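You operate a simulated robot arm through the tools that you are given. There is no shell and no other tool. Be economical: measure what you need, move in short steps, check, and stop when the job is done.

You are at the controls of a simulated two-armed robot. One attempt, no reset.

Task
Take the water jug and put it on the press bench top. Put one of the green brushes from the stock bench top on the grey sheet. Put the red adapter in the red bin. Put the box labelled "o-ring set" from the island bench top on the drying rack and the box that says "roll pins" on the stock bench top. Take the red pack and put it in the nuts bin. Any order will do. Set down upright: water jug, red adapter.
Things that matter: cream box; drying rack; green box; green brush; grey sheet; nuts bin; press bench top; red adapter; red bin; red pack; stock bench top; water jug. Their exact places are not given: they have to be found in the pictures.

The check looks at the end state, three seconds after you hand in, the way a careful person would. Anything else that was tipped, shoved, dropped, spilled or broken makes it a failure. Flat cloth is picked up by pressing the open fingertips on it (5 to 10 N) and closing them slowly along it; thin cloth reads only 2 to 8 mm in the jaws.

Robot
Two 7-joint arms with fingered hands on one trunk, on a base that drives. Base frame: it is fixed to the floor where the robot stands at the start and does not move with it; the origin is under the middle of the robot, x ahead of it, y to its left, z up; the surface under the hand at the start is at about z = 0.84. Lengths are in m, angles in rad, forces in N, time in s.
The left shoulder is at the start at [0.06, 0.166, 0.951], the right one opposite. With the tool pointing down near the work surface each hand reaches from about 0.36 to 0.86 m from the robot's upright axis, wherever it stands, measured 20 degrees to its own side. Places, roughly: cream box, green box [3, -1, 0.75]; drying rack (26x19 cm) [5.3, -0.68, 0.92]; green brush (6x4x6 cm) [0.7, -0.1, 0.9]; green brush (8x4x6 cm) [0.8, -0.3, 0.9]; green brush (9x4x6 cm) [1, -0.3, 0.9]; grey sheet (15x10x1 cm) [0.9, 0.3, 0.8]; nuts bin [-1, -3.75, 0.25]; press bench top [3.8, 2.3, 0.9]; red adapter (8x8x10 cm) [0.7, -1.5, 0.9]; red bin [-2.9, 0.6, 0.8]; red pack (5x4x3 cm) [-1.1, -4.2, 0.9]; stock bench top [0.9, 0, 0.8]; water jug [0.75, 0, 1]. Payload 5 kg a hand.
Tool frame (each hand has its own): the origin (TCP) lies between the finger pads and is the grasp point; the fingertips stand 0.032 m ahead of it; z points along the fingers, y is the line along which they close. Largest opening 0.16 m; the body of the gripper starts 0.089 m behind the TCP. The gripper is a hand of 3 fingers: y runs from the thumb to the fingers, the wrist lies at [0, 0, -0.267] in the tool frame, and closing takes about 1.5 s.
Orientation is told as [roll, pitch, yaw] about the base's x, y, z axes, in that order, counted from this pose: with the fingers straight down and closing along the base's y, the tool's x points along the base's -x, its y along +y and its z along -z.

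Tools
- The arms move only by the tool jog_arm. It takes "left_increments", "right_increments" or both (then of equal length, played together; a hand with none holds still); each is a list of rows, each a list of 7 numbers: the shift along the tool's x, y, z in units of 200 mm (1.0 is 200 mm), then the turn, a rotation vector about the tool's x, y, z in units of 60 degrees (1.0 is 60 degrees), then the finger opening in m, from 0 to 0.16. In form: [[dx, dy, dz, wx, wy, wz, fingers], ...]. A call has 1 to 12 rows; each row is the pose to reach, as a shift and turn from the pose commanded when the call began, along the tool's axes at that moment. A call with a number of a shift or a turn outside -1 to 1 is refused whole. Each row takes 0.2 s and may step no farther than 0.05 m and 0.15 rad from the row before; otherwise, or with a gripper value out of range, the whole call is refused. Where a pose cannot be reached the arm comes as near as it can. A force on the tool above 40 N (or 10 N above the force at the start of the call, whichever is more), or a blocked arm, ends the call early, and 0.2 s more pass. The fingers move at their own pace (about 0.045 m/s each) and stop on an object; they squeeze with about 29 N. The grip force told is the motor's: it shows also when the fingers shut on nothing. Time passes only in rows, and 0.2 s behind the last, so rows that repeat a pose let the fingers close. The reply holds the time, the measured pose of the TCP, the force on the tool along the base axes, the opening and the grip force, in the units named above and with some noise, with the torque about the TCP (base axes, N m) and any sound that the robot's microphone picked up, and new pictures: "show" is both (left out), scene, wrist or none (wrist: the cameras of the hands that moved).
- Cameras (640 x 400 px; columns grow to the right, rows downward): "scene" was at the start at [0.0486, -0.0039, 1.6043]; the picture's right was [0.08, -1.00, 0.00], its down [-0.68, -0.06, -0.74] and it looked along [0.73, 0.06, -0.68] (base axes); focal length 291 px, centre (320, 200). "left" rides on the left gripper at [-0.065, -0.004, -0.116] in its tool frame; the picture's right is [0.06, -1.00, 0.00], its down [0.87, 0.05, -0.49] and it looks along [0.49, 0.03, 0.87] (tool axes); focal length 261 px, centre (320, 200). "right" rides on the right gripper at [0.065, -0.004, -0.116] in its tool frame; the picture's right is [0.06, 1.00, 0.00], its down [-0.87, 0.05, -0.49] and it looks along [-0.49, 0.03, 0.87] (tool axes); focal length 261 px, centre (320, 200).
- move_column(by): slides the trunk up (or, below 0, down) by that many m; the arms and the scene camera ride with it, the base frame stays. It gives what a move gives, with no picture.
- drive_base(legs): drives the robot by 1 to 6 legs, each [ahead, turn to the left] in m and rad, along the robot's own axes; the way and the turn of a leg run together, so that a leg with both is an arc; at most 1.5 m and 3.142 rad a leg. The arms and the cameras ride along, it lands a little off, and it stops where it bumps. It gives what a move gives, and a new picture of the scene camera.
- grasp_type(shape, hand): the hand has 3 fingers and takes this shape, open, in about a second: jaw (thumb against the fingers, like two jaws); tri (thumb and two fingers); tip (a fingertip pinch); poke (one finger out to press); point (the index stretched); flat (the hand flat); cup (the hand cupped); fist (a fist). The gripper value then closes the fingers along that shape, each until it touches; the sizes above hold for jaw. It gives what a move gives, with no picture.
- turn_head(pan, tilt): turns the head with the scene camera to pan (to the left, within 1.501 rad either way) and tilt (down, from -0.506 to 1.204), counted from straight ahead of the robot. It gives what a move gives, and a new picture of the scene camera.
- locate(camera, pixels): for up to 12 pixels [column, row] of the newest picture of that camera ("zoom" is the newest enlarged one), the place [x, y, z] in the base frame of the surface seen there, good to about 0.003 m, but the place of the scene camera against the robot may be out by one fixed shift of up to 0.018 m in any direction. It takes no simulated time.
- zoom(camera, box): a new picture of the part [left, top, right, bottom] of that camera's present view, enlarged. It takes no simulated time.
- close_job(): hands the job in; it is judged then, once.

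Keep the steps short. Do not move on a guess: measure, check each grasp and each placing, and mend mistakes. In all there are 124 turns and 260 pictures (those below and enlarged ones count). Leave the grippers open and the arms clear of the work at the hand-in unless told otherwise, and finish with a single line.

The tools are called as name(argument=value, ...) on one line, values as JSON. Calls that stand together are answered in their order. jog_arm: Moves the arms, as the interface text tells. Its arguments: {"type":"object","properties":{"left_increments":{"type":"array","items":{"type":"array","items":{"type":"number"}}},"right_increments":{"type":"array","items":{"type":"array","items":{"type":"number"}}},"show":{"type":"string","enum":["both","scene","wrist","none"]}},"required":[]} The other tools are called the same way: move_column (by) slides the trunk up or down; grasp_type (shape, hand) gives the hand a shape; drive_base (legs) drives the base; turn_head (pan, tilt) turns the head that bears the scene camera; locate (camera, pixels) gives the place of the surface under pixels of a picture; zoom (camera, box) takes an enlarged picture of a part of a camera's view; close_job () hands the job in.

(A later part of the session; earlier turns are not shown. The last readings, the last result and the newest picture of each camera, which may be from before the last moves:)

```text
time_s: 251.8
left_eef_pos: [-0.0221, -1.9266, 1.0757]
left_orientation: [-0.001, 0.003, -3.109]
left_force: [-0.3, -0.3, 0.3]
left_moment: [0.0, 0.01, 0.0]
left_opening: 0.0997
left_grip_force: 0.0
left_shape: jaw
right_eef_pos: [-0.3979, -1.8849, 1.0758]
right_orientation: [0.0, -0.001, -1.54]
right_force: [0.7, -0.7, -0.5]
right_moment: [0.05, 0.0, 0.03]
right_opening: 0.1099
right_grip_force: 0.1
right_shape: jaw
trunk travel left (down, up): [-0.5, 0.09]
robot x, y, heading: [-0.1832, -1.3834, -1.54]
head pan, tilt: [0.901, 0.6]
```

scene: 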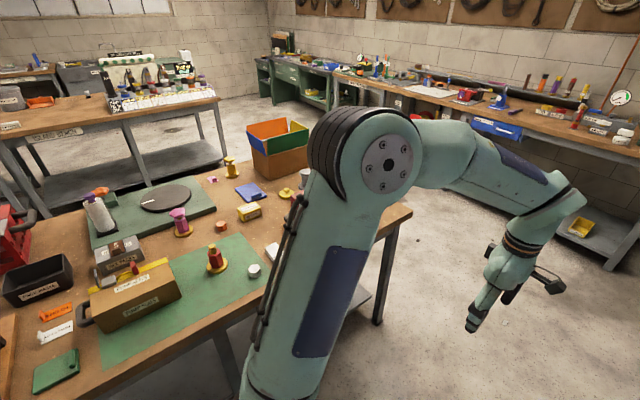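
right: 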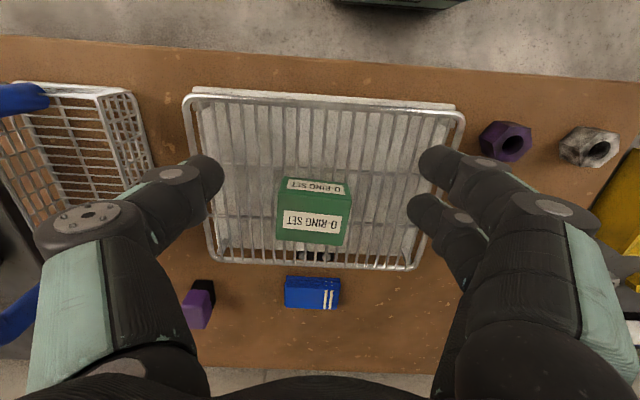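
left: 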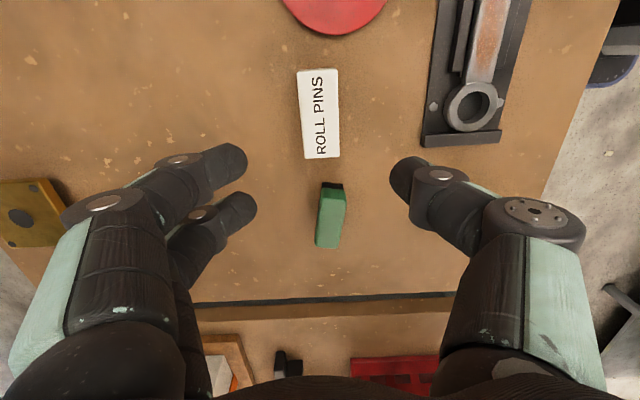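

The red adapter appears to be the flanged red piece at (215,258). I'll measure it and turn to face the bench.

locate(camera="scene", pixels=[[215, 258], [216, 270], [215, 245], [180, 228], [254, 270], [250, 212], [220, 310], [135, 300], [275, 150], [222, 228]])

drive_base(legs=[[0, 1.54]])

turn_head(pan=0.0, tilt=0.7)

```text
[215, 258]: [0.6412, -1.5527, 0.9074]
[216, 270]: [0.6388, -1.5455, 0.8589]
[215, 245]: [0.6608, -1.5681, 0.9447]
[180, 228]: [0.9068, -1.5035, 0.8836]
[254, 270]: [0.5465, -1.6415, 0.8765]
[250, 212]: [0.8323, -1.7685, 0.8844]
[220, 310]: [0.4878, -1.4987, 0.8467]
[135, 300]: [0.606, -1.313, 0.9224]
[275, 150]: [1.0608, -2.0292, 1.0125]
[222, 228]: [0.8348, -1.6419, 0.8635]
```

```text
time_s: 256.2
left_eef_pos: [0.3621, -1.2262, 1.074]
left_orientation: [0.0, 0.003, -1.555]
left_force: [0.0, 0.2, 0.4]
left_moment: [-0.03, -0.02, 0.01]
left_opening: 0.0995
left_grip_force: 0.0
left_shape: jaw
right_eef_pos: [0.3143, -1.6027, 1.0757]
right_orientation: [-0.001, 0.0, 0.017]
right_force: [0.1, -0.9, 0.8]
right_moment: [-0.01, 0.02, 0.01]
right_opening: 0.1098
right_grip_force: 0.1
right_shape: jaw
trunk travel left (down, up): [-0.5, 0.09]
robot x, y, heading: [-0.1887, -1.3784, 0.018]
head pan, tilt: [0.901, 0.6]
```

scene: 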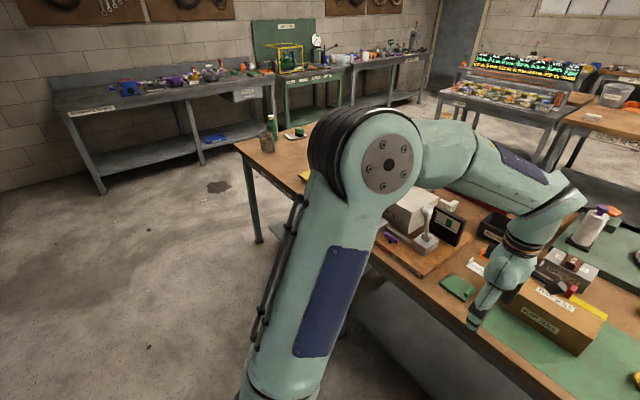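

```text
time_s: 257.4
left_eef_pos: [0.3619, -1.2262, 1.0763]
left_orientation: [-0.001, 0.002, -1.552]
left_force: [0.3, -0.3, -0.6]
left_moment: [-0.02, -0.04, 0.03]
left_opening: 0.0995
left_grip_force: 0.2
left_shape: jaw
right_eef_pos: [0.314, -1.6033, 1.0764]
right_orientation: [0.0, 0.0, 0.017]
right_force: [0.0, 0.5, 0.2]
right_moment: [-0.04, 0.01, 0.01]
right_opening: 0.1094
right_grip_force: 0.1
right_shape: jaw
trunk travel left (down, up): [-0.5, 0.09]
robot x, y, heading: [-0.1834, -1.3832, 0.01]
head pan, tilt: [0.0, 0.7]
```

scene: 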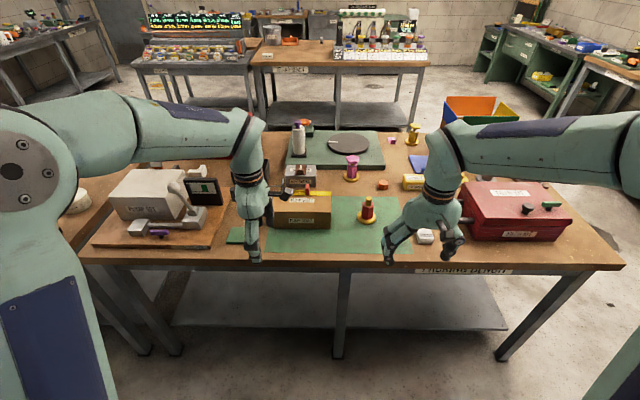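

drive_base(legs=[[0.13, 0]])

zoom(camera="scene", box=[280, 160, 480, 285])

locate(camera="zoom", pixels=[[282, 190], [282, 170], [285, 160], [250, 208], [315, 205], [175, 200], [470, 255], [330, 100]])

```text
time_s: 258.6
left_eef_pos: [0.4916, -1.2247, 1.0747]
left_orientation: [-0.005, 0.001, -1.553]
left_force: [0.4, -0.5, -0.3]
left_moment: [0.0, 0.03, -0.01]
left_opening: 0.0995
left_grip_force: 0.1
left_shape: jaw
right_eef_pos: [0.4435, -1.6024, 1.075]
right_orientation: [-0.002, 0.001, 0.018]
right_force: [0.2, -0.8, -0.6]
right_moment: [0.04, 0.06, 0.01]
right_opening: 0.1096
right_grip_force: 0.0
right_shape: jaw
trunk travel left (down, up): [-0.5, 0.09]
robot x, y, heading: [-0.057, -1.3819, 0.017]
head pan, tilt: [0.0, 0.7]
```

scene: 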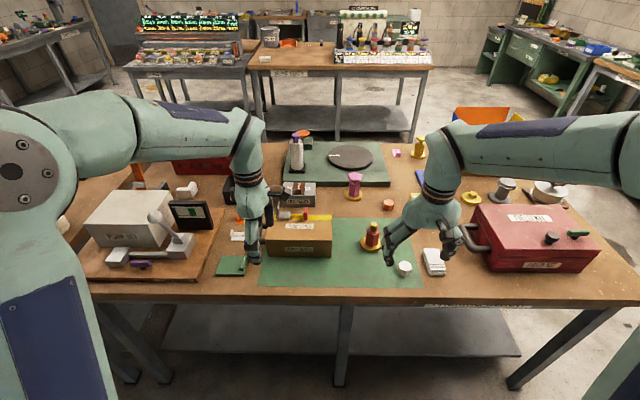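

```text
3.20 times, centred on (380, 222) of scene
```

zoom: 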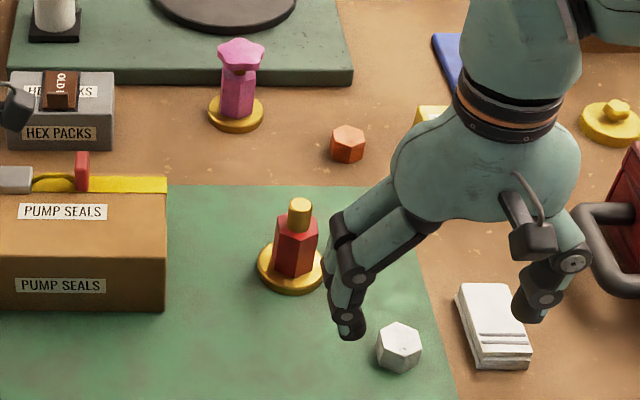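

```text
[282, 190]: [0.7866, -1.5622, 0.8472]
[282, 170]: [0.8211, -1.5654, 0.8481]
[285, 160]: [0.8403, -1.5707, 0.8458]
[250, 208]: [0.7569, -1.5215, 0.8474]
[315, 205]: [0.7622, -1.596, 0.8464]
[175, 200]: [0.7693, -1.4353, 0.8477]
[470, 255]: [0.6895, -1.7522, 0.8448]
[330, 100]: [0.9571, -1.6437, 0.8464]
```

locate(camera="zoom", pixels=[[296, 240], [300, 202], [300, 215], [268, 280], [290, 288], [160, 220], [400, 345]])

jog_arm(right_increments=[[-0.2, 0.04, 0, 0, 0, 0, 0.11], [-0.4, 0.08, 0, 0, 0, 0, 0.11], [-0.6, 0.12, 0, 0, 0, 0, 0.11], [-0.8, 0.16, 0, 0, 0, 0, 0.11], [-0.95, 0.2, 0, 0, 0, 0, 0.11]], show="wrist")

```text
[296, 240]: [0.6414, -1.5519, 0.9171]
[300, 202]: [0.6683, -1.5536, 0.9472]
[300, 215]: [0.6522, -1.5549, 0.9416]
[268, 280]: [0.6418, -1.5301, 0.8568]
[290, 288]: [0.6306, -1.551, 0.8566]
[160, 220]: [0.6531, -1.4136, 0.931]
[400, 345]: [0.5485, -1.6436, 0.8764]
```

```text
time_s: 259.9
left_eef_pos: [0.4915, -1.224, 1.0754]
left_orientation: [-0.003, 0.002, -1.553]
left_force: [-0.3, -0.9, 0.4]
left_moment: [0.01, 0.02, -0.02]
left_opening: 0.0997
left_grip_force: 0.1
left_shape: jaw
right_eef_pos: [0.6334, -1.5586, 1.0761]
right_orientation: [0.0, 0.002, 0.016]
right_force: [0.3, -0.2, -0.7]
right_moment: [0.02, 0.02, 0.01]
right_opening: 0.1095
right_grip_force: 0.1
right_shape: jaw
trunk travel left (down, up): [-0.5, 0.09]
robot x, y, heading: [-0.0549, -1.3786, 0.013]
head pan, tilt: [0.0, 0.7]
```

right: 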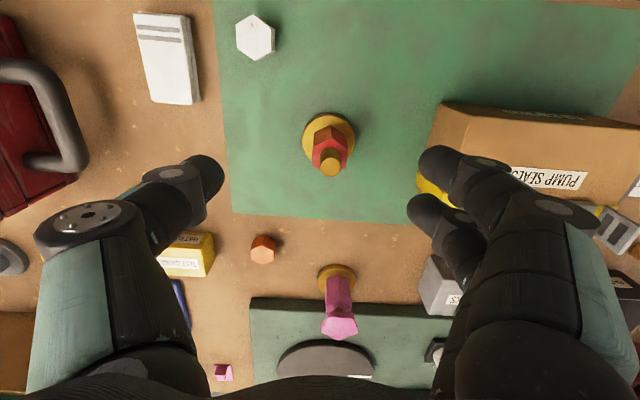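

locate(camera="right", pixels=[[330, 168], [328, 145], [315, 140], [345, 140], [305, 135], [353, 135], [328, 116], [440, 120], [430, 160]])

```text
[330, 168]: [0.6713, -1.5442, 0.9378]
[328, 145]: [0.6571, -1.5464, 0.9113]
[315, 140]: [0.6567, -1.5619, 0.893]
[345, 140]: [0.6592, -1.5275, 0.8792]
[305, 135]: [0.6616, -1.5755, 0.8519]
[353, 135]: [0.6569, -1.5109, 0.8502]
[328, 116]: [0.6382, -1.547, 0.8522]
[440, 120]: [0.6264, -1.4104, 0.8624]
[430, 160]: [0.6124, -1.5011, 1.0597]
```

The adapter's axis is (0.670, -1.545), with the flange at z 0.852 and the top at 0.94. I'll centre and lower to z≈0.897 around the red hex.

jog_arm(right_increments=[[-0.09, 0.035, 0.05, 0, 0, 0, 0.1], [-0.183, 0.068, 0.15, 0, 0, 0, 0.1], [-0.183, 0.068, 0.32, 0, 0, 0, 0.1], [-0.183, 0.068, 0.5, 0, 0, 0, 0.1], [-0.183, 0.068, 0.65, 0, 0, 0, 0.1], [-0.183, 0.068, 0.78, 0, 0, 0, 0.1], [-0.183, 0.068, 0.895, 0, 0, 0, 0.1]], show="wrist")

```text
time_s: 261.4
left_eef_pos: [0.4909, -1.2251, 1.0765]
left_orientation: [-0.003, 0.002, -1.554]
left_force: [0.2, 0.5, -0.1]
left_moment: [-0.03, 0.01, -0.05]
left_opening: 0.0997
left_grip_force: 0.1
left_shape: jaw
right_eef_pos: [0.6685, -1.5448, 0.8967]
right_orientation: [0.0, 0.001, 0.015]
right_force: [-1.0, -0.2, 0.1]
right_moment: [0.02, 0.02, 0.0]
right_opening: 0.1005
right_grip_force: 0.1
right_shape: jaw
trunk travel left (down, up): [-0.5, 0.09]
robot x, y, heading: [-0.0544, -1.3798, 0.013]
head pan, tilt: [0.0, 0.7]
```

right: 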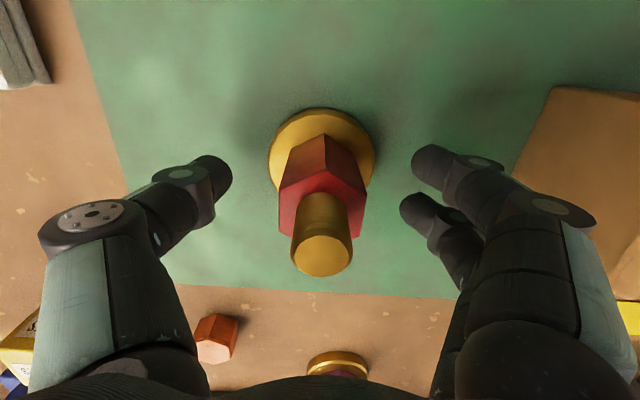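

Centred, so I'll close on the hex and lift.

jog_arm(right_increments=[[0, 0, 0, 0, 0, 0, 0.06], [0, 0, 0, 0, 0, 0, 0.03], [0, 0, 0, 0, 0, 0, 0.02], [0, 0, 0, 0, 0, 0, 0.02], [0, 0, 0, 0, 0, 0, 0.02], [0, 0, 0, 0, 0, 0, 0.02], [0, 0, -0.1, 0, 0, 0, 0.02], [0, 0, -0.3, 0, 0, 0, 0.02], [0, 0, -0.5, 0, 0, 0, 0.02], [0, 0, -0.7, 0, 0, 0, 0.02], [0, 0, -0.9, 0, 0, 0, 0.02]], show="wrist")

```text
time_s: 263.9
left_eef_pos: [0.4925, -1.2248, 1.0749]
left_orientation: [-0.002, 0.0, -1.554]
left_force: [0.1, 0.0, -0.2]
left_moment: [-0.02, -0.02, 0.05]
left_opening: 0.0995
left_grip_force: 0.0
left_shape: jaw
right_eef_pos: [0.6703, -1.5435, 1.0763]
right_orientation: [-0.001, 0.002, 0.018]
right_force: [-0.3, 0.0, -2.3]
right_moment: [-0.02, 0.01, -0.02]
right_opening: 0.0333
right_grip_force: 28.7
right_shape: jaw
trunk travel left (down, up): [-0.5, 0.09]
robot x, y, heading: [-0.0552, -1.3833, 0.015]
head pan, tilt: [0.0, 0.7]
```

right: 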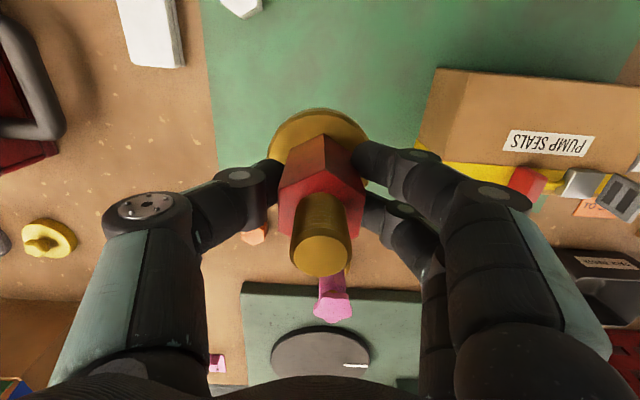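

The adapter is held upright. I'll tuck the arm, back away and turn west to look for the red bin.

jog_arm(right_increments=[[0.2, 0, 0, 0, 0, 0, 0.02], [0.4, 0, 0, 0, 0, 0, 0.02], [0.6, 0, 0, 0, 0, 0, 0.02], [0.8, 0, 0, 0, 0, 0, 0.02]], show="none")

drive_base(legs=[[-0.5, 0], [0, 2.7]])

turn_head(pan=-0.1, tilt=0.3)

```text
time_s: 264.9
left_eef_pos: [0.491, -1.2246, 1.0753]
left_orientation: [-0.004, 0.002, -1.556]
left_force: [-0.4, -0.1, -0.6]
left_moment: [0.02, -0.03, -0.02]
left_opening: 0.0995
left_grip_force: 0.1
left_shape: jaw
right_eef_pos: [0.5082, -1.5464, 1.0773]
right_orientation: [-0.001, 0.001, 0.017]
right_force: [-0.4, -0.3, -2.0]
right_moment: [0.0, 0.0, 0.03]
right_opening: 0.0331
right_grip_force: 28.8
right_shape: jaw
trunk travel left (down, up): [-0.5, 0.09]
robot x, y, heading: [-0.0591, -1.3762, 0.015]
head pan, tilt: [0.0, 0.7]
```

```text
time_s: 274.3
left_eef_pos: [-1.1176, -1.2759, 1.0754]
left_orientation: [-0.001, 0.001, 1.116]
left_force: [-0.6, -0.5, -0.1]
left_moment: [0.0, 0.02, -0.01]
left_opening: 0.0996
left_grip_force: 0.1
left_shape: jaw
right_eef_pos: [-0.9862, -0.9818, 1.0779]
right_orientation: [0.0, 0.0, 2.687]
right_force: [-0.1, -0.6, -1.5]
right_moment: [0.03, 0.01, 0.02]
right_opening: 0.0328
right_grip_force: 29.6
right_shape: jaw
trunk travel left (down, up): [-0.5, 0.09]
robot x, y, heading: [-0.559, -1.3885, 2.679]
head pan, tilt: [0.0, 0.7]
```

scene: 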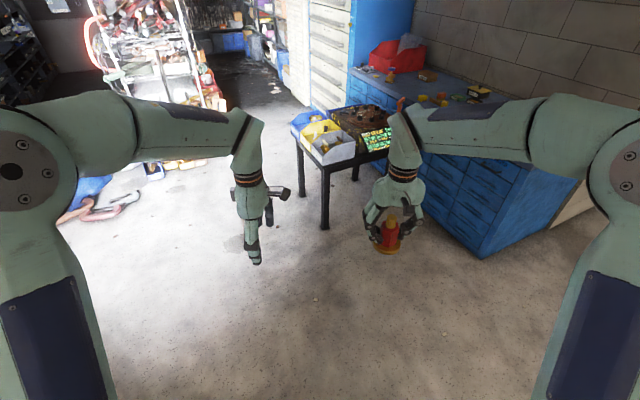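

```text
time_s: 275.2
left_eef_pos: [-1.1179, -1.2776, 1.0755]
left_orientation: [-0.001, 0.001, 1.114]
left_force: [-0.8, -0.6, -1.0]
left_moment: [-0.01, 0.0, -0.01]
left_opening: 0.0996
left_grip_force: 0.2
left_shape: jaw
right_eef_pos: [-0.9869, -0.9825, 1.0782]
right_orientation: [-0.001, -0.001, 2.687]
right_force: [-0.3, -0.3, -2.6]
right_moment: [0.0, 0.02, 0.01]
right_opening: 0.0329
right_grip_force: 29.1
right_shape: jaw
trunk travel left (down, up): [-0.5, 0.09]
robot x, y, heading: [-0.559, -1.3872, 2.682]
head pan, tilt: [-0.099, 0.3]
```

scene: 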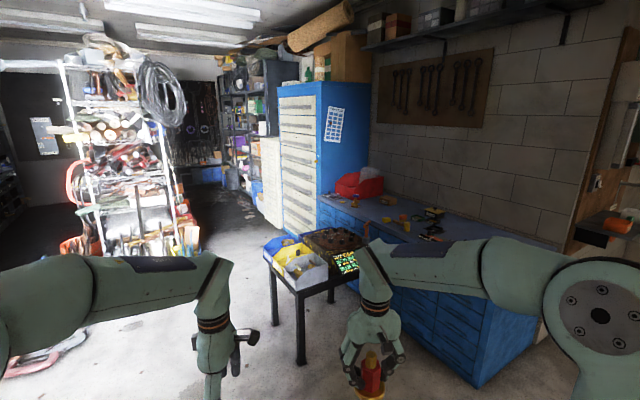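

zoom(camera="scene", box=[240, 160, 500, 320])

locate(camera="scene", pixels=[[355, 190], [370, 178], [340, 192], [300, 265], [328, 240], [280, 245], [320, 205], [470, 385], [435, 215], [345, 262], [303, 350], [405, 225]])

```text
2.46 times, centred on (370, 240) of scene
```

zoom: 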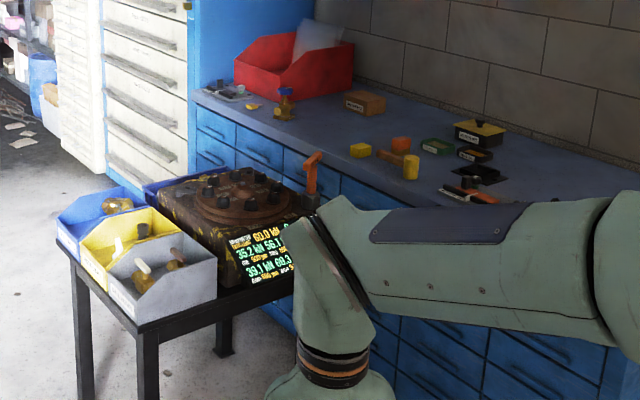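

```text
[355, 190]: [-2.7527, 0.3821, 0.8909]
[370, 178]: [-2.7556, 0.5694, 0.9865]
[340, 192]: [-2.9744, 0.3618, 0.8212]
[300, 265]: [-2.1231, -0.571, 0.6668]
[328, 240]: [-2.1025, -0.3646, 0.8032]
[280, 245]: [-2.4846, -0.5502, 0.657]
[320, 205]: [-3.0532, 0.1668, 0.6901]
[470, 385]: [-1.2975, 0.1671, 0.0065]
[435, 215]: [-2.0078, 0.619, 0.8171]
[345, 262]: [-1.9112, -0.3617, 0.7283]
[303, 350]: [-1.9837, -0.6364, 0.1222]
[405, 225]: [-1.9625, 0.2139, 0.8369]
```

The red bin stands on the blue bench at about (-2.9, 0.5), with a black table in front at x -1.9 to -2.5. I'll drive west along y≈-1.25 first and look again.

locate(camera="scene", pixels=[[60, 345], [20, 370], [100, 250], [190, 240], [230, 250], [150, 300]])

drive_base(legs=[[0, 0.38], [1.3, 0]])

turn_head(pan=-0.7, tilt=0.45)

```text
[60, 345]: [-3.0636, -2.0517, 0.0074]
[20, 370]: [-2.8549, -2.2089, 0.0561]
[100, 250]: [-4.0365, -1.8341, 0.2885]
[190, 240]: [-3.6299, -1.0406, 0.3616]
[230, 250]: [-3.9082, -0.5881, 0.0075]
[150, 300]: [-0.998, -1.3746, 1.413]
```

```text
time_s: 282.9
left_eef_pos: [-2.4236, -1.419, 1.074]
left_orientation: [-0.003, 0.0, 1.516]
left_force: [0.5, 0.1, -1.0]
left_moment: [0.01, 0.01, -0.02]
left_opening: 0.0997
left_grip_force: 0.0
left_shape: jaw
right_eef_pos: [-2.4196, -1.0972, 1.0767]
right_orientation: [0.0, 0.002, 3.09]
right_force: [-0.5, 0.5, -2.8]
right_moment: [0.03, 0.02, 0.04]
right_opening: 0.0324
right_grip_force: 28.5
right_shape: jaw
trunk travel left (down, up): [-0.5, 0.09]
robot x, y, heading: [-1.8665, -1.3001, 3.083]
head pan, tilt: [-0.099, 0.3]
```

scene: 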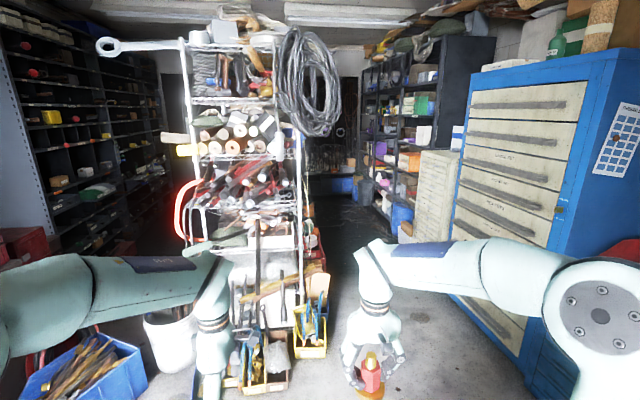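

```text
time_s: 283.9
left_eef_pos: [-2.4226, -1.4194, 1.0761]
left_orientation: [-0.001, 0.003, 1.519]
left_force: [-0.2, -0.4, 0.0]
left_moment: [-0.01, -0.01, 0.01]
left_opening: 0.0997
left_grip_force: 0.1
left_shape: jaw
right_eef_pos: [-2.4173, -1.0972, 1.0772]
right_orientation: [0.001, 0.0, 3.089]
right_force: [-0.6, -0.3, -2.1]
right_moment: [0.03, -0.01, -0.01]
right_opening: 0.0329
right_grip_force: 29.9
right_shape: jaw
trunk travel left (down, up): [-0.5, 0.09]
robot x, y, heading: [-1.8649, -1.3004, 3.086]
head pan, tilt: [-0.7, 0.45]
```

scene: 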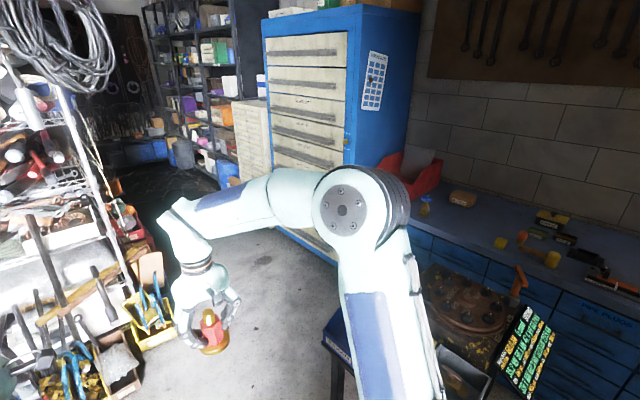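

locate(camera="scene", pixels=[[155, 345], [125, 375], [150, 285], [330, 345], [345, 330], [330, 262], [290, 240], [265, 150], [345, 160], [410, 170], [432, 160], [400, 192]])

```text
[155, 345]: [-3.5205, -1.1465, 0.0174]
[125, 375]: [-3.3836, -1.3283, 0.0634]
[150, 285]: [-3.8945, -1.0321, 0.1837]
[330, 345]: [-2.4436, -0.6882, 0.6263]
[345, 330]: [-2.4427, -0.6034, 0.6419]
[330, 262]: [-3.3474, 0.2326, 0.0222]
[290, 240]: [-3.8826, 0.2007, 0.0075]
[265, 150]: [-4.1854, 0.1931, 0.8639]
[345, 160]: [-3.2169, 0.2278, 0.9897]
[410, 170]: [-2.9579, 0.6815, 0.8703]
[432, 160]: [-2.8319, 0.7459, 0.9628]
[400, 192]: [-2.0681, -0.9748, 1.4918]
```

The lane between the black table (x -2.46) and the tool rack (x≈-3.4) is narrow. I'll turn east, reverse into it and then turn north, so the arms stay clear of the rack.

drive_base(legs=[[0, 3.1], [-1.05, 0], [0, 1.66]])

turn_head(pan=0.0, tilt=0.45)

```text
time_s: 301.0
left_eef_pos: [-3.0715, -0.6968, 1.0746]
left_orientation: [-0.002, 0.002, 0.029]
left_force: [0.4, 0.4, -0.7]
left_moment: [0.0, -0.01, 0.0]
left_opening: 0.0994
left_grip_force: 0.0
left_shape: jaw
right_eef_pos: [-2.7492, -0.676, 1.0781]
right_orientation: [0.001, 0.0, 1.6]
right_force: [-0.2, -0.4, -2.0]
right_moment: [0.0, 0.04, 0.0]
right_opening: 0.0316
right_grip_force: 28.8
right_shape: jaw
trunk travel left (down, up): [-0.5, 0.09]
robot x, y, heading: [-2.9079, -1.2425, 1.599]
head pan, tilt: [-0.7, 0.45]
```

scene: 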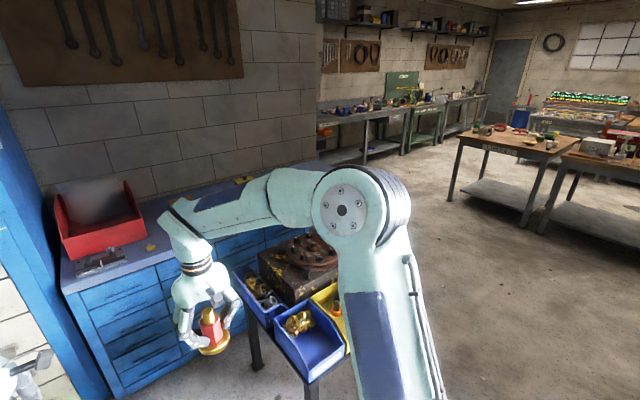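

```text
time_s: 302.1
left_eef_pos: [-3.0715, -0.6961, 1.075]
left_orientation: [0.0, 0.0, 0.031]
left_force: [-0.4, 0.5, 0.3]
left_moment: [0.03, 0.0, 0.01]
left_opening: 0.0996
left_grip_force: 0.1
left_shape: jaw
right_eef_pos: [-2.7496, -0.6739, 1.0779]
right_orientation: [0.001, 0.0, 1.6]
right_force: [0.1, 0.4, -1.7]
right_moment: [-0.03, 0.01, 0.01]
right_opening: 0.0315
right_grip_force: 29.0
right_shape: jaw
trunk travel left (down, up): [-0.5, 0.09]
robot x, y, heading: [-2.9139, -1.2406, 1.595]
head pan, tilt: [0.0, 0.45]
```

scene: 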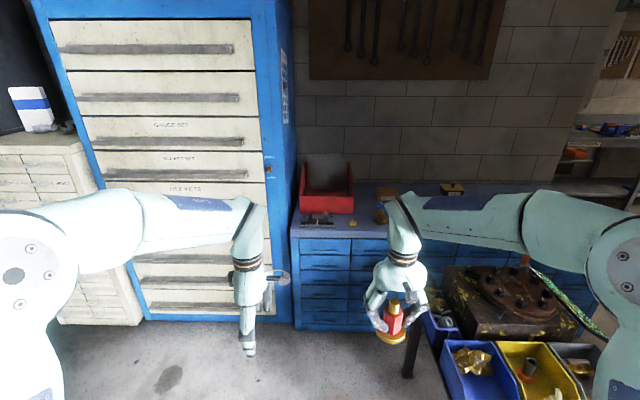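

locate(camera="scene", pixels=[[303, 200], [352, 205], [325, 207], [325, 185], [310, 168], [345, 165], [293, 225], [318, 218], [285, 240], [360, 205], [500, 260], [445, 365]])

zoom(camera="scene", box=[270, 130, 420, 240])

jog_arm(left_increments=[[0, -0.2, 0, 0, 0, 0, 0.1], [0, -0.4, 0, 0, 0, 0, 0.1], [0, -0.6, 0, 0, 0, 0, 0.1], [0, -0.8, 0, 0, 0, 0, 0.1], [0, -1.0, 0, 0, 0, 0, 0.1]], show="scene")

```text
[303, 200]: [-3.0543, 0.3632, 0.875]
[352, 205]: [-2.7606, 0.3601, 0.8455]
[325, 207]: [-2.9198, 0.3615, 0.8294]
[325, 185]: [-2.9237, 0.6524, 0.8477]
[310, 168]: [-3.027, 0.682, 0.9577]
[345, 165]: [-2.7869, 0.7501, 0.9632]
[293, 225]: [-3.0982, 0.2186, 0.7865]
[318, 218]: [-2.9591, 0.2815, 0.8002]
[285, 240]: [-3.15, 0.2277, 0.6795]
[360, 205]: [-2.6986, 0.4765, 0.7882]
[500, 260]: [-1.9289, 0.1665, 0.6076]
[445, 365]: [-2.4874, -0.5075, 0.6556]
```

```text
3.64 times, centred on (345, 185) of scene
```

zoom: 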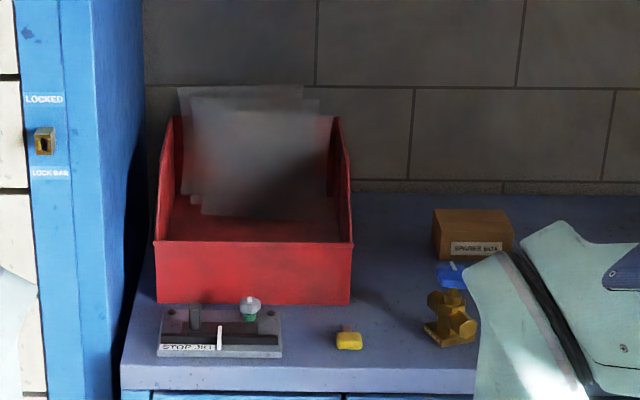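

```text
time_s: 303.3
left_eef_pos: [-3.0677, -0.8983, 1.0767]
left_orientation: [-0.001, 0.001, 0.03]
left_force: [0.1, 0.2, 0.1]
left_moment: [0.06, -0.02, -0.02]
left_opening: 0.0995
left_grip_force: 0.0
left_shape: jaw
right_eef_pos: [-2.7495, -0.6755, 1.0782]
right_orientation: [0.002, 0.0, 1.601]
right_force: [0.0, 0.2, -1.4]
right_moment: [0.0, -0.04, -0.01]
right_opening: 0.0316
right_grip_force: 28.8
right_shape: jaw
trunk travel left (down, up): [-0.5, 0.09]
robot x, y, heading: [-2.9087, -1.2429, 1.599]
head pan, tilt: [0.0, 0.45]
```

scene: 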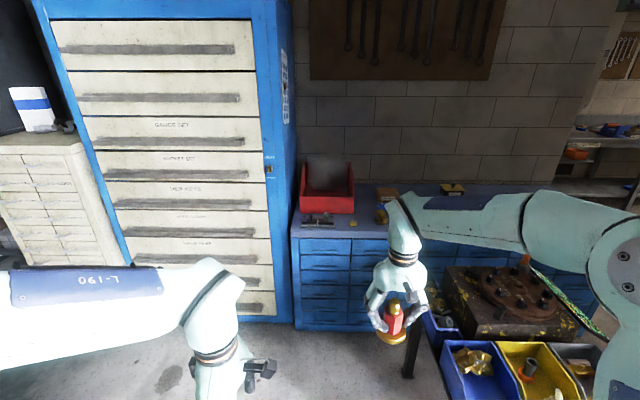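

The bin's front wall is at y 0.36 (z 0.88), its floor is near z 0.80, and the front half is free. The left arm is tucked in, so I'll drive ahead about 0.94.

drive_base(legs=[[0.5, -0.03], [0.44, 0]])

turn_head(pan=0.0, tilt=0.75)

```text
time_s: 308.6
left_eef_pos: [-3.0607, 0.0542, 1.0767]
left_orientation: [-0.004, 0.001, 0.0]
left_force: [-0.5, -0.1, 0.5]
left_moment: [-0.03, -0.02, -0.02]
left_opening: 0.0997
left_grip_force: 0.0
left_shape: jaw
right_eef_pos: [-2.7358, 0.2664, 1.0766]
right_orientation: [0.001, 0.002, 1.569]
right_force: [-0.4, -0.2, -2.2]
right_moment: [-0.05, 0.0, 0.01]
right_opening: 0.0316
right_grip_force: 29.0
right_shape: jaw
trunk travel left (down, up): [-0.5, 0.09]
robot x, y, heading: [-2.9124, -0.2984, 1.567]
head pan, tilt: [0.0, 0.45]
```

scene: 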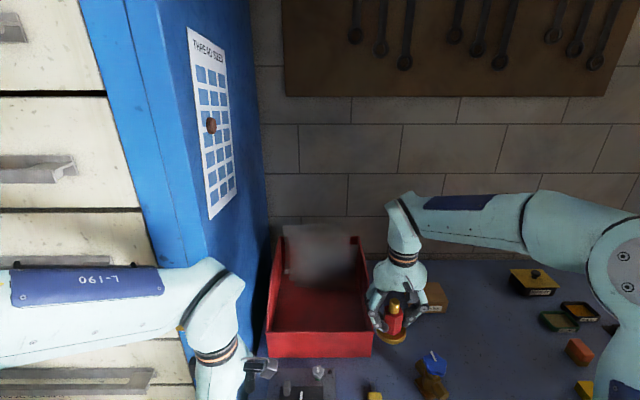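

```text
time_s: 309.4
left_eef_pos: [-3.0602, 0.0553, 1.076]
left_orientation: [-0.003, 0.002, -0.002]
left_force: [-0.1, -0.5, 0.0]
left_moment: [-0.02, 0.03, 0.02]
left_opening: 0.0994
left_grip_force: 0.1
left_shape: jaw
right_eef_pos: [-2.7362, 0.2659, 1.0783]
right_orientation: [-0.001, 0.001, 1.569]
right_force: [0.1, 0.0, -2.7]
right_moment: [-0.01, -0.01, 0.0]
right_opening: 0.0317
right_grip_force: 29.1
right_shape: jaw
trunk travel left (down, up): [-0.5, 0.09]
robot x, y, heading: [-2.9105, -0.2976, 1.564]
head pan, tilt: [0.0, 0.75]
```

scene: 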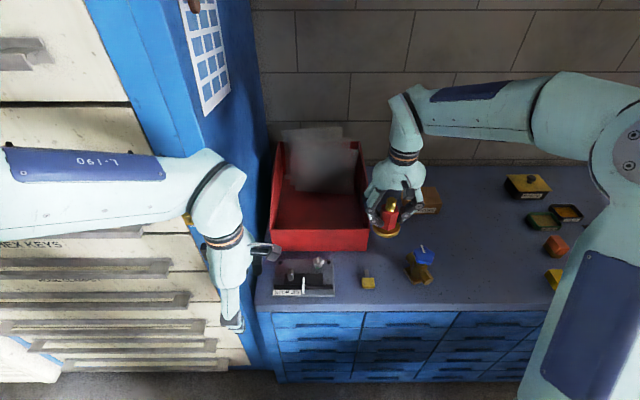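

locate(camera="scene", pixels=[[320, 215], [320, 200], [290, 215], [345, 215], [320, 230], [275, 232], [366, 230], [320, 248], [320, 170], [300, 190]])

zoom(camera="scene", box=[250, 120, 400, 300])

```text
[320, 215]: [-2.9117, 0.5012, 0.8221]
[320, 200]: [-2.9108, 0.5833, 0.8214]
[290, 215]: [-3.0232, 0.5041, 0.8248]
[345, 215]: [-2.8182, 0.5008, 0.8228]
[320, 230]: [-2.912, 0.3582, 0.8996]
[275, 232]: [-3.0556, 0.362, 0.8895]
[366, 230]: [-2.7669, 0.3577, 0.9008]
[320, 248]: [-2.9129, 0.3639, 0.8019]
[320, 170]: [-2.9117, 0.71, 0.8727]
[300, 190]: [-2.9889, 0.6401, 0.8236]
```

```text
2.22 times, centred on (325, 210) of scene
```

zoom: 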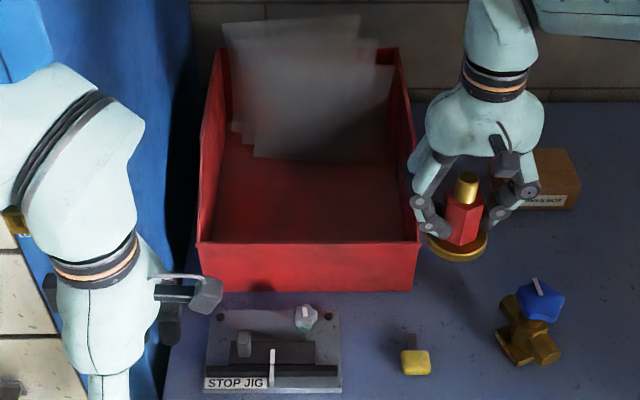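

The bin's floor is at z≈0.82, with its free part around (-2.89, 0.48). I'll carry the adapter over the bin, staying high.

jog_arm(right_increments=[[-0.12, 0.1, 0, 0, 0, 0, 0.02], [-0.25, 0.2, 0, 0, 0, 0, 0.02], [-0.4, 0.31, 0, 0, 0, 0, 0.02], [-0.55, 0.43, 0, 0, 0, 0, 0.02], [-0.7, 0.54, 0, 0, 0, 0, 0.02], [-0.85, 0.66, 0, 0, 0, 0, 0.02], [-1.0, 0.77, 0, 0, 0, 0, 0.02]], show="none")

jog_arm(right_increments=[[-0.1, 0, 0.1, 0, 0, 0, 0.02], [-0.1, 0, 0.25, 0, 0, 0, 0.02], [-0.1, 0, 0.4, 0, 0, 0, 0.02], [-0.1, 0, 0.55, 0, 0, 0, 0.02]], show="both")

```text
time_s: 310.9
left_eef_pos: [-3.0619, 0.0564, 1.0759]
left_orientation: [-0.005, -0.001, -0.002]
left_force: [-0.3, 0.4, -1.4]
left_moment: [-0.13, -0.05, 0.01]
left_opening: 0.0995
left_grip_force: 0.0
left_shape: jaw
right_eef_pos: [-2.8864, 0.4554, 1.0675]
right_orientation: [-0.011, 0.024, 1.575]
right_force: [0.5, 5.6, 7.8]
right_moment: [-0.33, 0.07, -0.01]
right_opening: 0.0312
right_grip_force: 29.1
right_shape: jaw
right hand out of reach, approached as far as the arm can: row 7
trunk travel left (down, up): [-0.5, 0.09]
robot x, y, heading: [-2.9125, -0.2938, 1.562]
head pan, tilt: [0.0, 0.75]
```

```text
time_s: 311.9
left_eef_pos: [-3.06, 0.0551, 1.0764]
left_orientation: [0.0, 0.001, -0.002]
left_force: [0.2, 0.1, -0.1]
left_moment: [0.02, -0.01, 0.02]
left_opening: 0.0999
left_grip_force: 0.0
left_shape: jaw
right_eef_pos: [-2.8844, 0.4766, 0.9661]
right_orientation: [0.0, -0.001, 1.57]
right_force: [-0.5, 0.0, -2.8]
right_moment: [-0.04, 0.01, 0.0]
right_opening: 0.0314
right_grip_force: 28.2
right_shape: jaw
right hand out of reach, approached as far as the arm can: row 1, 2
trunk travel left (down, up): [-0.5, 0.09]
robot x, y, heading: [-2.91, -0.2949, 1.562]
head pan, tilt: [0.0, 0.75]
```

scene: 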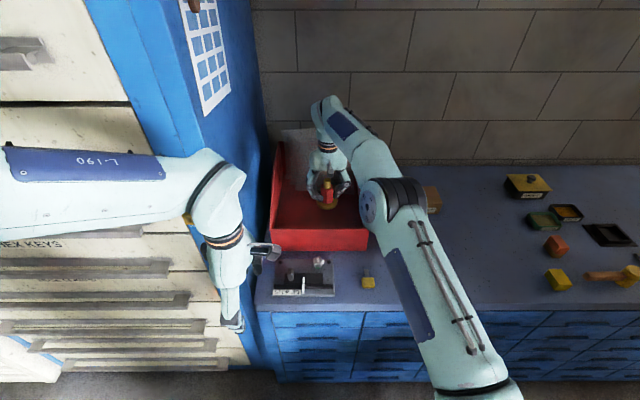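
right: 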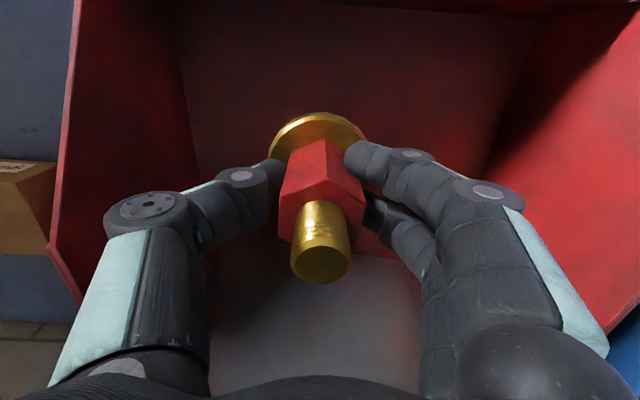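

The adapter is inside the bin outline. I'll check the elbow's height and the distance to the floor before lowering.

locate(camera="scene", pixels=[[385, 215], [400, 200], [372, 205], [345, 225]])

locate(camera="right", pixels=[[320, 85], [420, 80], [320, 330], [520, 200], [170, 140], [250, 120]])

```text
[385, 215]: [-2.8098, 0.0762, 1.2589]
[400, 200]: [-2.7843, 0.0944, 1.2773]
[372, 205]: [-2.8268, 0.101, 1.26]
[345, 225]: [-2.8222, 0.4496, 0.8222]
```

```text
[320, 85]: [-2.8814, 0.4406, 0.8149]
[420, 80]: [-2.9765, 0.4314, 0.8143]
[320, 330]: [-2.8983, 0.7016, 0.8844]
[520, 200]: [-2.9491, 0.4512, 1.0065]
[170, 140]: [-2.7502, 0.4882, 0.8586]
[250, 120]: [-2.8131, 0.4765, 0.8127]
```

The elbow is high at z 1.26 and the bin floor is at 0.814. I'll lower to just above contact, then feel for it.

jog_arm(right_increments=[[0, 0, 0.12, 0, 0, 0, 0.02], [0, 0, 0.25, 0, 0, 0, 0.02], [0, 0, 0.37, 0, 0, 0, 0.02], [0, 0, 0.43, 0, 0, 0, 0.02], [0, 0, 0.45, 0, 0, 0, 0.02]], show="wrist")

jog_arm(right_increments=[[0, 0, 0.01, 0, 0, 0, 0.02], [0, 0, 0.02, 0, 0, 0, 0.02], [0, 0, 0.03, 0, 0, 0, 0.02], [0, 0, 0.035, 0, 0, 0, 0.02]], show="none")

```text
time_s: 313.1
left_eef_pos: [-3.0609, 0.0548, 1.0773]
left_orientation: [-0.002, 0.001, -0.003]
left_force: [-0.1, 0.0, -0.3]
left_moment: [0.02, 0.01, 0.0]
left_opening: 0.0995
left_grip_force: 0.1
left_shape: jaw
right_eef_pos: [-2.8842, 0.4787, 0.8759]
right_orientation: [0.0, 0.001, 1.569]
right_force: [-0.3, -0.5, -1.5]
right_moment: [-0.01, -0.03, -0.02]
right_opening: 0.0312
right_grip_force: 29.1
right_shape: jaw
trunk travel left (down, up): [-0.5, 0.09]
robot x, y, heading: [-2.9138, -0.2957, 1.565]
head pan, tilt: [0.0, 0.75]
```

right: 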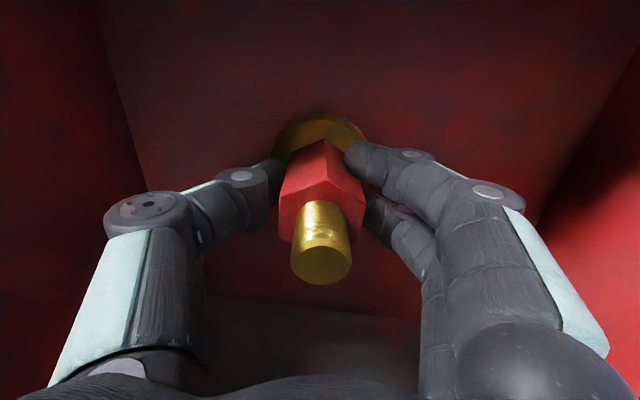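

```text
time_s: 314.1
left_eef_pos: [-3.0595, 0.0535, 1.0767]
left_orientation: [-0.001, 0.001, -0.002]
left_force: [0.1, 0.7, 0.2]
left_moment: [0.0, 0.01, -0.03]
left_opening: 0.0997
left_grip_force: 0.0
left_shape: jaw
right_eef_pos: [-2.8833, 0.4776, 0.8713]
right_orientation: [0.0, -0.001, 1.565]
right_force: [0.9, -0.2, 5.5]
right_moment: [0.07, 0.08, 0.03]
right_opening: 0.0315
right_grip_force: 28.7
right_shape: jaw
trunk travel left (down, up): [-0.5, 0.09]
robot x, y, heading: [-2.9112, -0.2953, 1.559]
head pan, tilt: [0.0, 0.75]
```

It's touching the bin floor. I'll open to 0.07 and rise straight up.

jog_arm(right_increments=[[0, 0, 0, 0, 0, 0, 0.04], [0, 0, 0, 0, 0, 0, 0.06], [0, 0, 0, 0, 0, 0, 0.07], [0, 0, 0, 0, 0, 0, 0.075], [0, 0, -0.1, 0, 0, 0, 0.075], [0, 0, -0.25, 0, 0, 0, 0.075], [0, 0, -0.45, 0, 0, 0, 0.075], [0, 0, -0.65, 0, 0, 0, 0.075], [0.05, 0, -0.8, 0, 0, 0, 0.075], [0.2, 0, -0.9, 0, 0, 0, 0.075]], show="both")

```text
time_s: 316.4
left_eef_pos: [-3.0599, 0.0528, 1.0768]
left_orientation: [-0.003, 0.003, -0.002]
left_force: [-0.3, 0.6, 0.1]
left_moment: [0.0, 0.02, 0.02]
left_opening: 0.0995
left_grip_force: 0.0
left_shape: jaw
right_eef_pos: [-2.8832, 0.4385, 1.0508]
right_orientation: [-0.001, 0.0, 1.568]
right_force: [-0.4, -0.1, 0.0]
right_moment: [-0.03, 0.03, 0.01]
right_opening: 0.0742
right_grip_force: 0.1
right_shape: jaw
trunk travel left (down, up): [-0.5, 0.09]
robot x, y, heading: [-2.9158, -0.2959, 1.564]
head pan, tilt: [0.0, 0.75]
```

scene: 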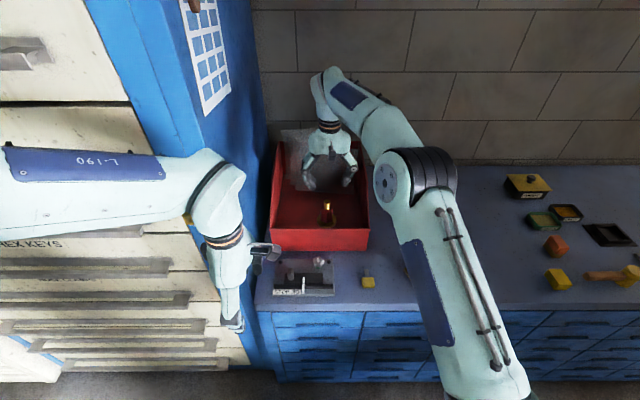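
right: 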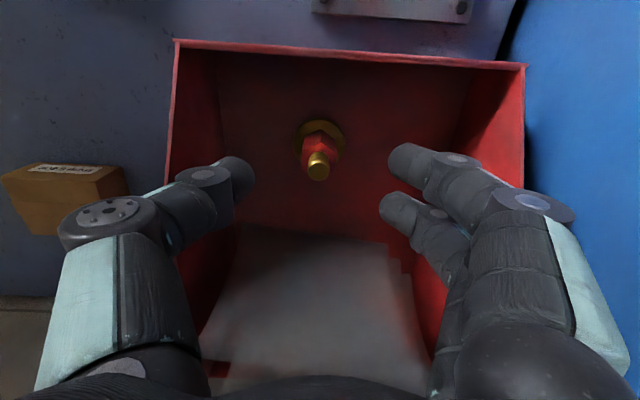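

The adapter stands upright in the red bin. I'll pull the right arm back, then back out of the lane and head toward the south wall.

jog_arm(right_increments=[[0.15, -0.1, -0.05, 0, 0, 0, 0.1], [0.3, -0.22, -0.1, 0, 0, 0, 0.1], [0.45, -0.35, -0.1, 0, 0, 0, 0.1], [0.6, -0.48, -0.1, 0, 0, 0, 0.1], [0.75, -0.62, -0.1, 0, 0, 0, 0.1], [0.88, -0.75, -0.1, 0, 0, 0, 0.1], [1.0, -0.85, -0.1, 0, 0, 0, 0.1]], show="none")

drive_base(legs=[[-0.94, 0], [0, -1.56], [1.4, 0], [0, -1.57], [0.9, 0]])

turn_head(pan=0.1, tilt=0.45)

```text
time_s: 317.9
left_eef_pos: [-3.0607, 0.0532, 1.0769]
left_orientation: [-0.002, 0.002, -0.004]
left_force: [0.4, -1.3, -0.8]
left_moment: [0.01, 0.03, 0.0]
left_opening: 0.0997
left_grip_force: 0.2
left_shape: jaw
right_eef_pos: [-2.7144, 0.2358, 1.0708]
right_orientation: [-0.001, 0.0, 1.569]
right_force: [0.2, -0.2, -0.5]
right_moment: [0.0, 0.01, 0.01]
right_opening: 0.0994
right_grip_force: 0.0
right_shape: jaw
trunk travel left (down, up): [-0.5, 0.09]
robot x, y, heading: [-2.911, -0.2911, 1.566]
head pan, tilt: [0.0, 0.75]
```

```text
time_s: 341.5
left_eef_pos: [-1.34, -2.4393, 1.0757]
left_orientation: [-0.002, 0.0, -3.094]
left_force: [-0.3, -0.1, -0.4]
left_moment: [0.03, 0.0, 0.03]
left_opening: 0.0998
left_grip_force: 0.1
left_shape: jaw
right_eef_pos: [-1.6744, -2.6404, 1.0703]
right_orientation: [0.0, 0.001, -1.522]
right_force: [0.1, 0.0, -0.8]
right_moment: [0.04, -0.01, 0.01]
right_opening: 0.0992
right_grip_force: 0.2
right_shape: jaw
trunk travel left (down, up): [-0.5, 0.09]
robot x, y, heading: [-1.5044, -2.099, -1.523]
head pan, tilt: [0.0, 0.75]
```

scene: 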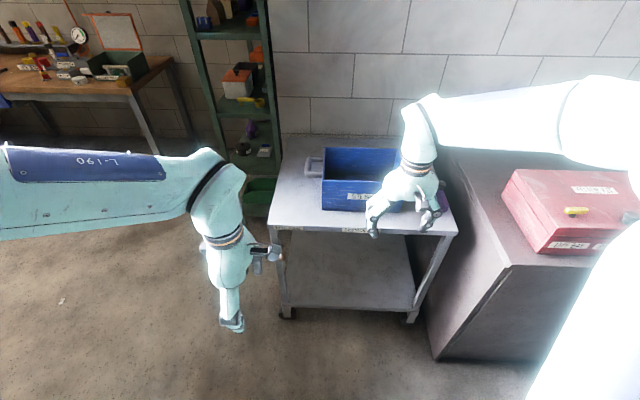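

```text
time_s: 342.3
left_eef_pos: [-1.3405, -2.4401, 1.0759]
left_orientation: [-0.001, 0.0, -3.093]
left_force: [0.0, -0.5, 0.0]
left_moment: [0.02, -0.03, -0.01]
left_opening: 0.0995
left_grip_force: 0.0
left_shape: jaw
right_eef_pos: [-1.6752, -2.639, 1.0711]
right_orientation: [0.0, 0.0, -1.522]
right_force: [0.4, 0.5, 0.0]
right_moment: [-0.01, -0.01, 0.01]
right_opening: 0.0992
right_grip_force: 0.2
right_shape: jaw
trunk travel left (down, up): [-0.5, 0.09]
robot x, y, heading: [-1.5054, -2.0997, -1.526]
head pan, tilt: [0.099, 0.45]
```

scene: 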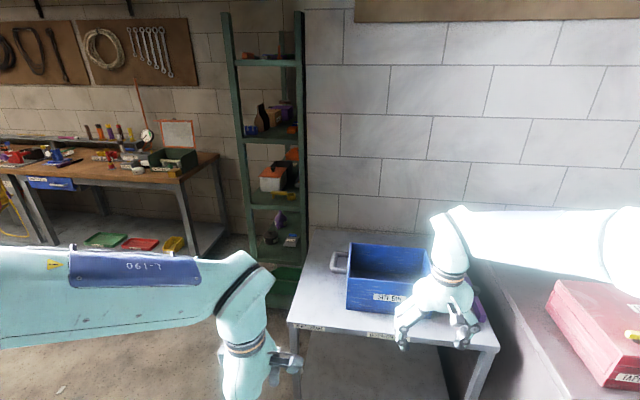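

A green shelf unit shows at (270,160). I'll zoom in to find the red pack and the nuts bin.

zoom(camera="scene", box=[210, 90, 330, 330])

locate(camera="scene", pixels=[[225, 50], [300, 50], [275, 140], [275, 175], [280, 195], [275, 215], [275, 240], [290, 280], [290, 210], [295, 240], [292, 150], [305, 260]])

```text
1.67 times, centred on (270, 210) of scene
```

zoom: 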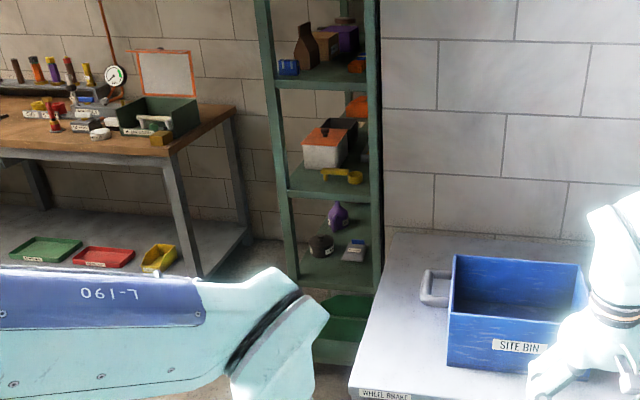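

```text
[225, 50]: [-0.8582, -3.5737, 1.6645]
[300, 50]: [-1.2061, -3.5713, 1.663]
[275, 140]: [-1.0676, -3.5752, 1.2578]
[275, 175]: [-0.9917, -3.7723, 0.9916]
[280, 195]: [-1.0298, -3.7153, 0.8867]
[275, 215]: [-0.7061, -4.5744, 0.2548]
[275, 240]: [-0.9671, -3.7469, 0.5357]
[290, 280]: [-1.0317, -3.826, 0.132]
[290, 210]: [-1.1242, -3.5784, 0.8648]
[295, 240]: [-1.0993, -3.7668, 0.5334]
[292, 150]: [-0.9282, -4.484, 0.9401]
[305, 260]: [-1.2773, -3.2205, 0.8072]
```

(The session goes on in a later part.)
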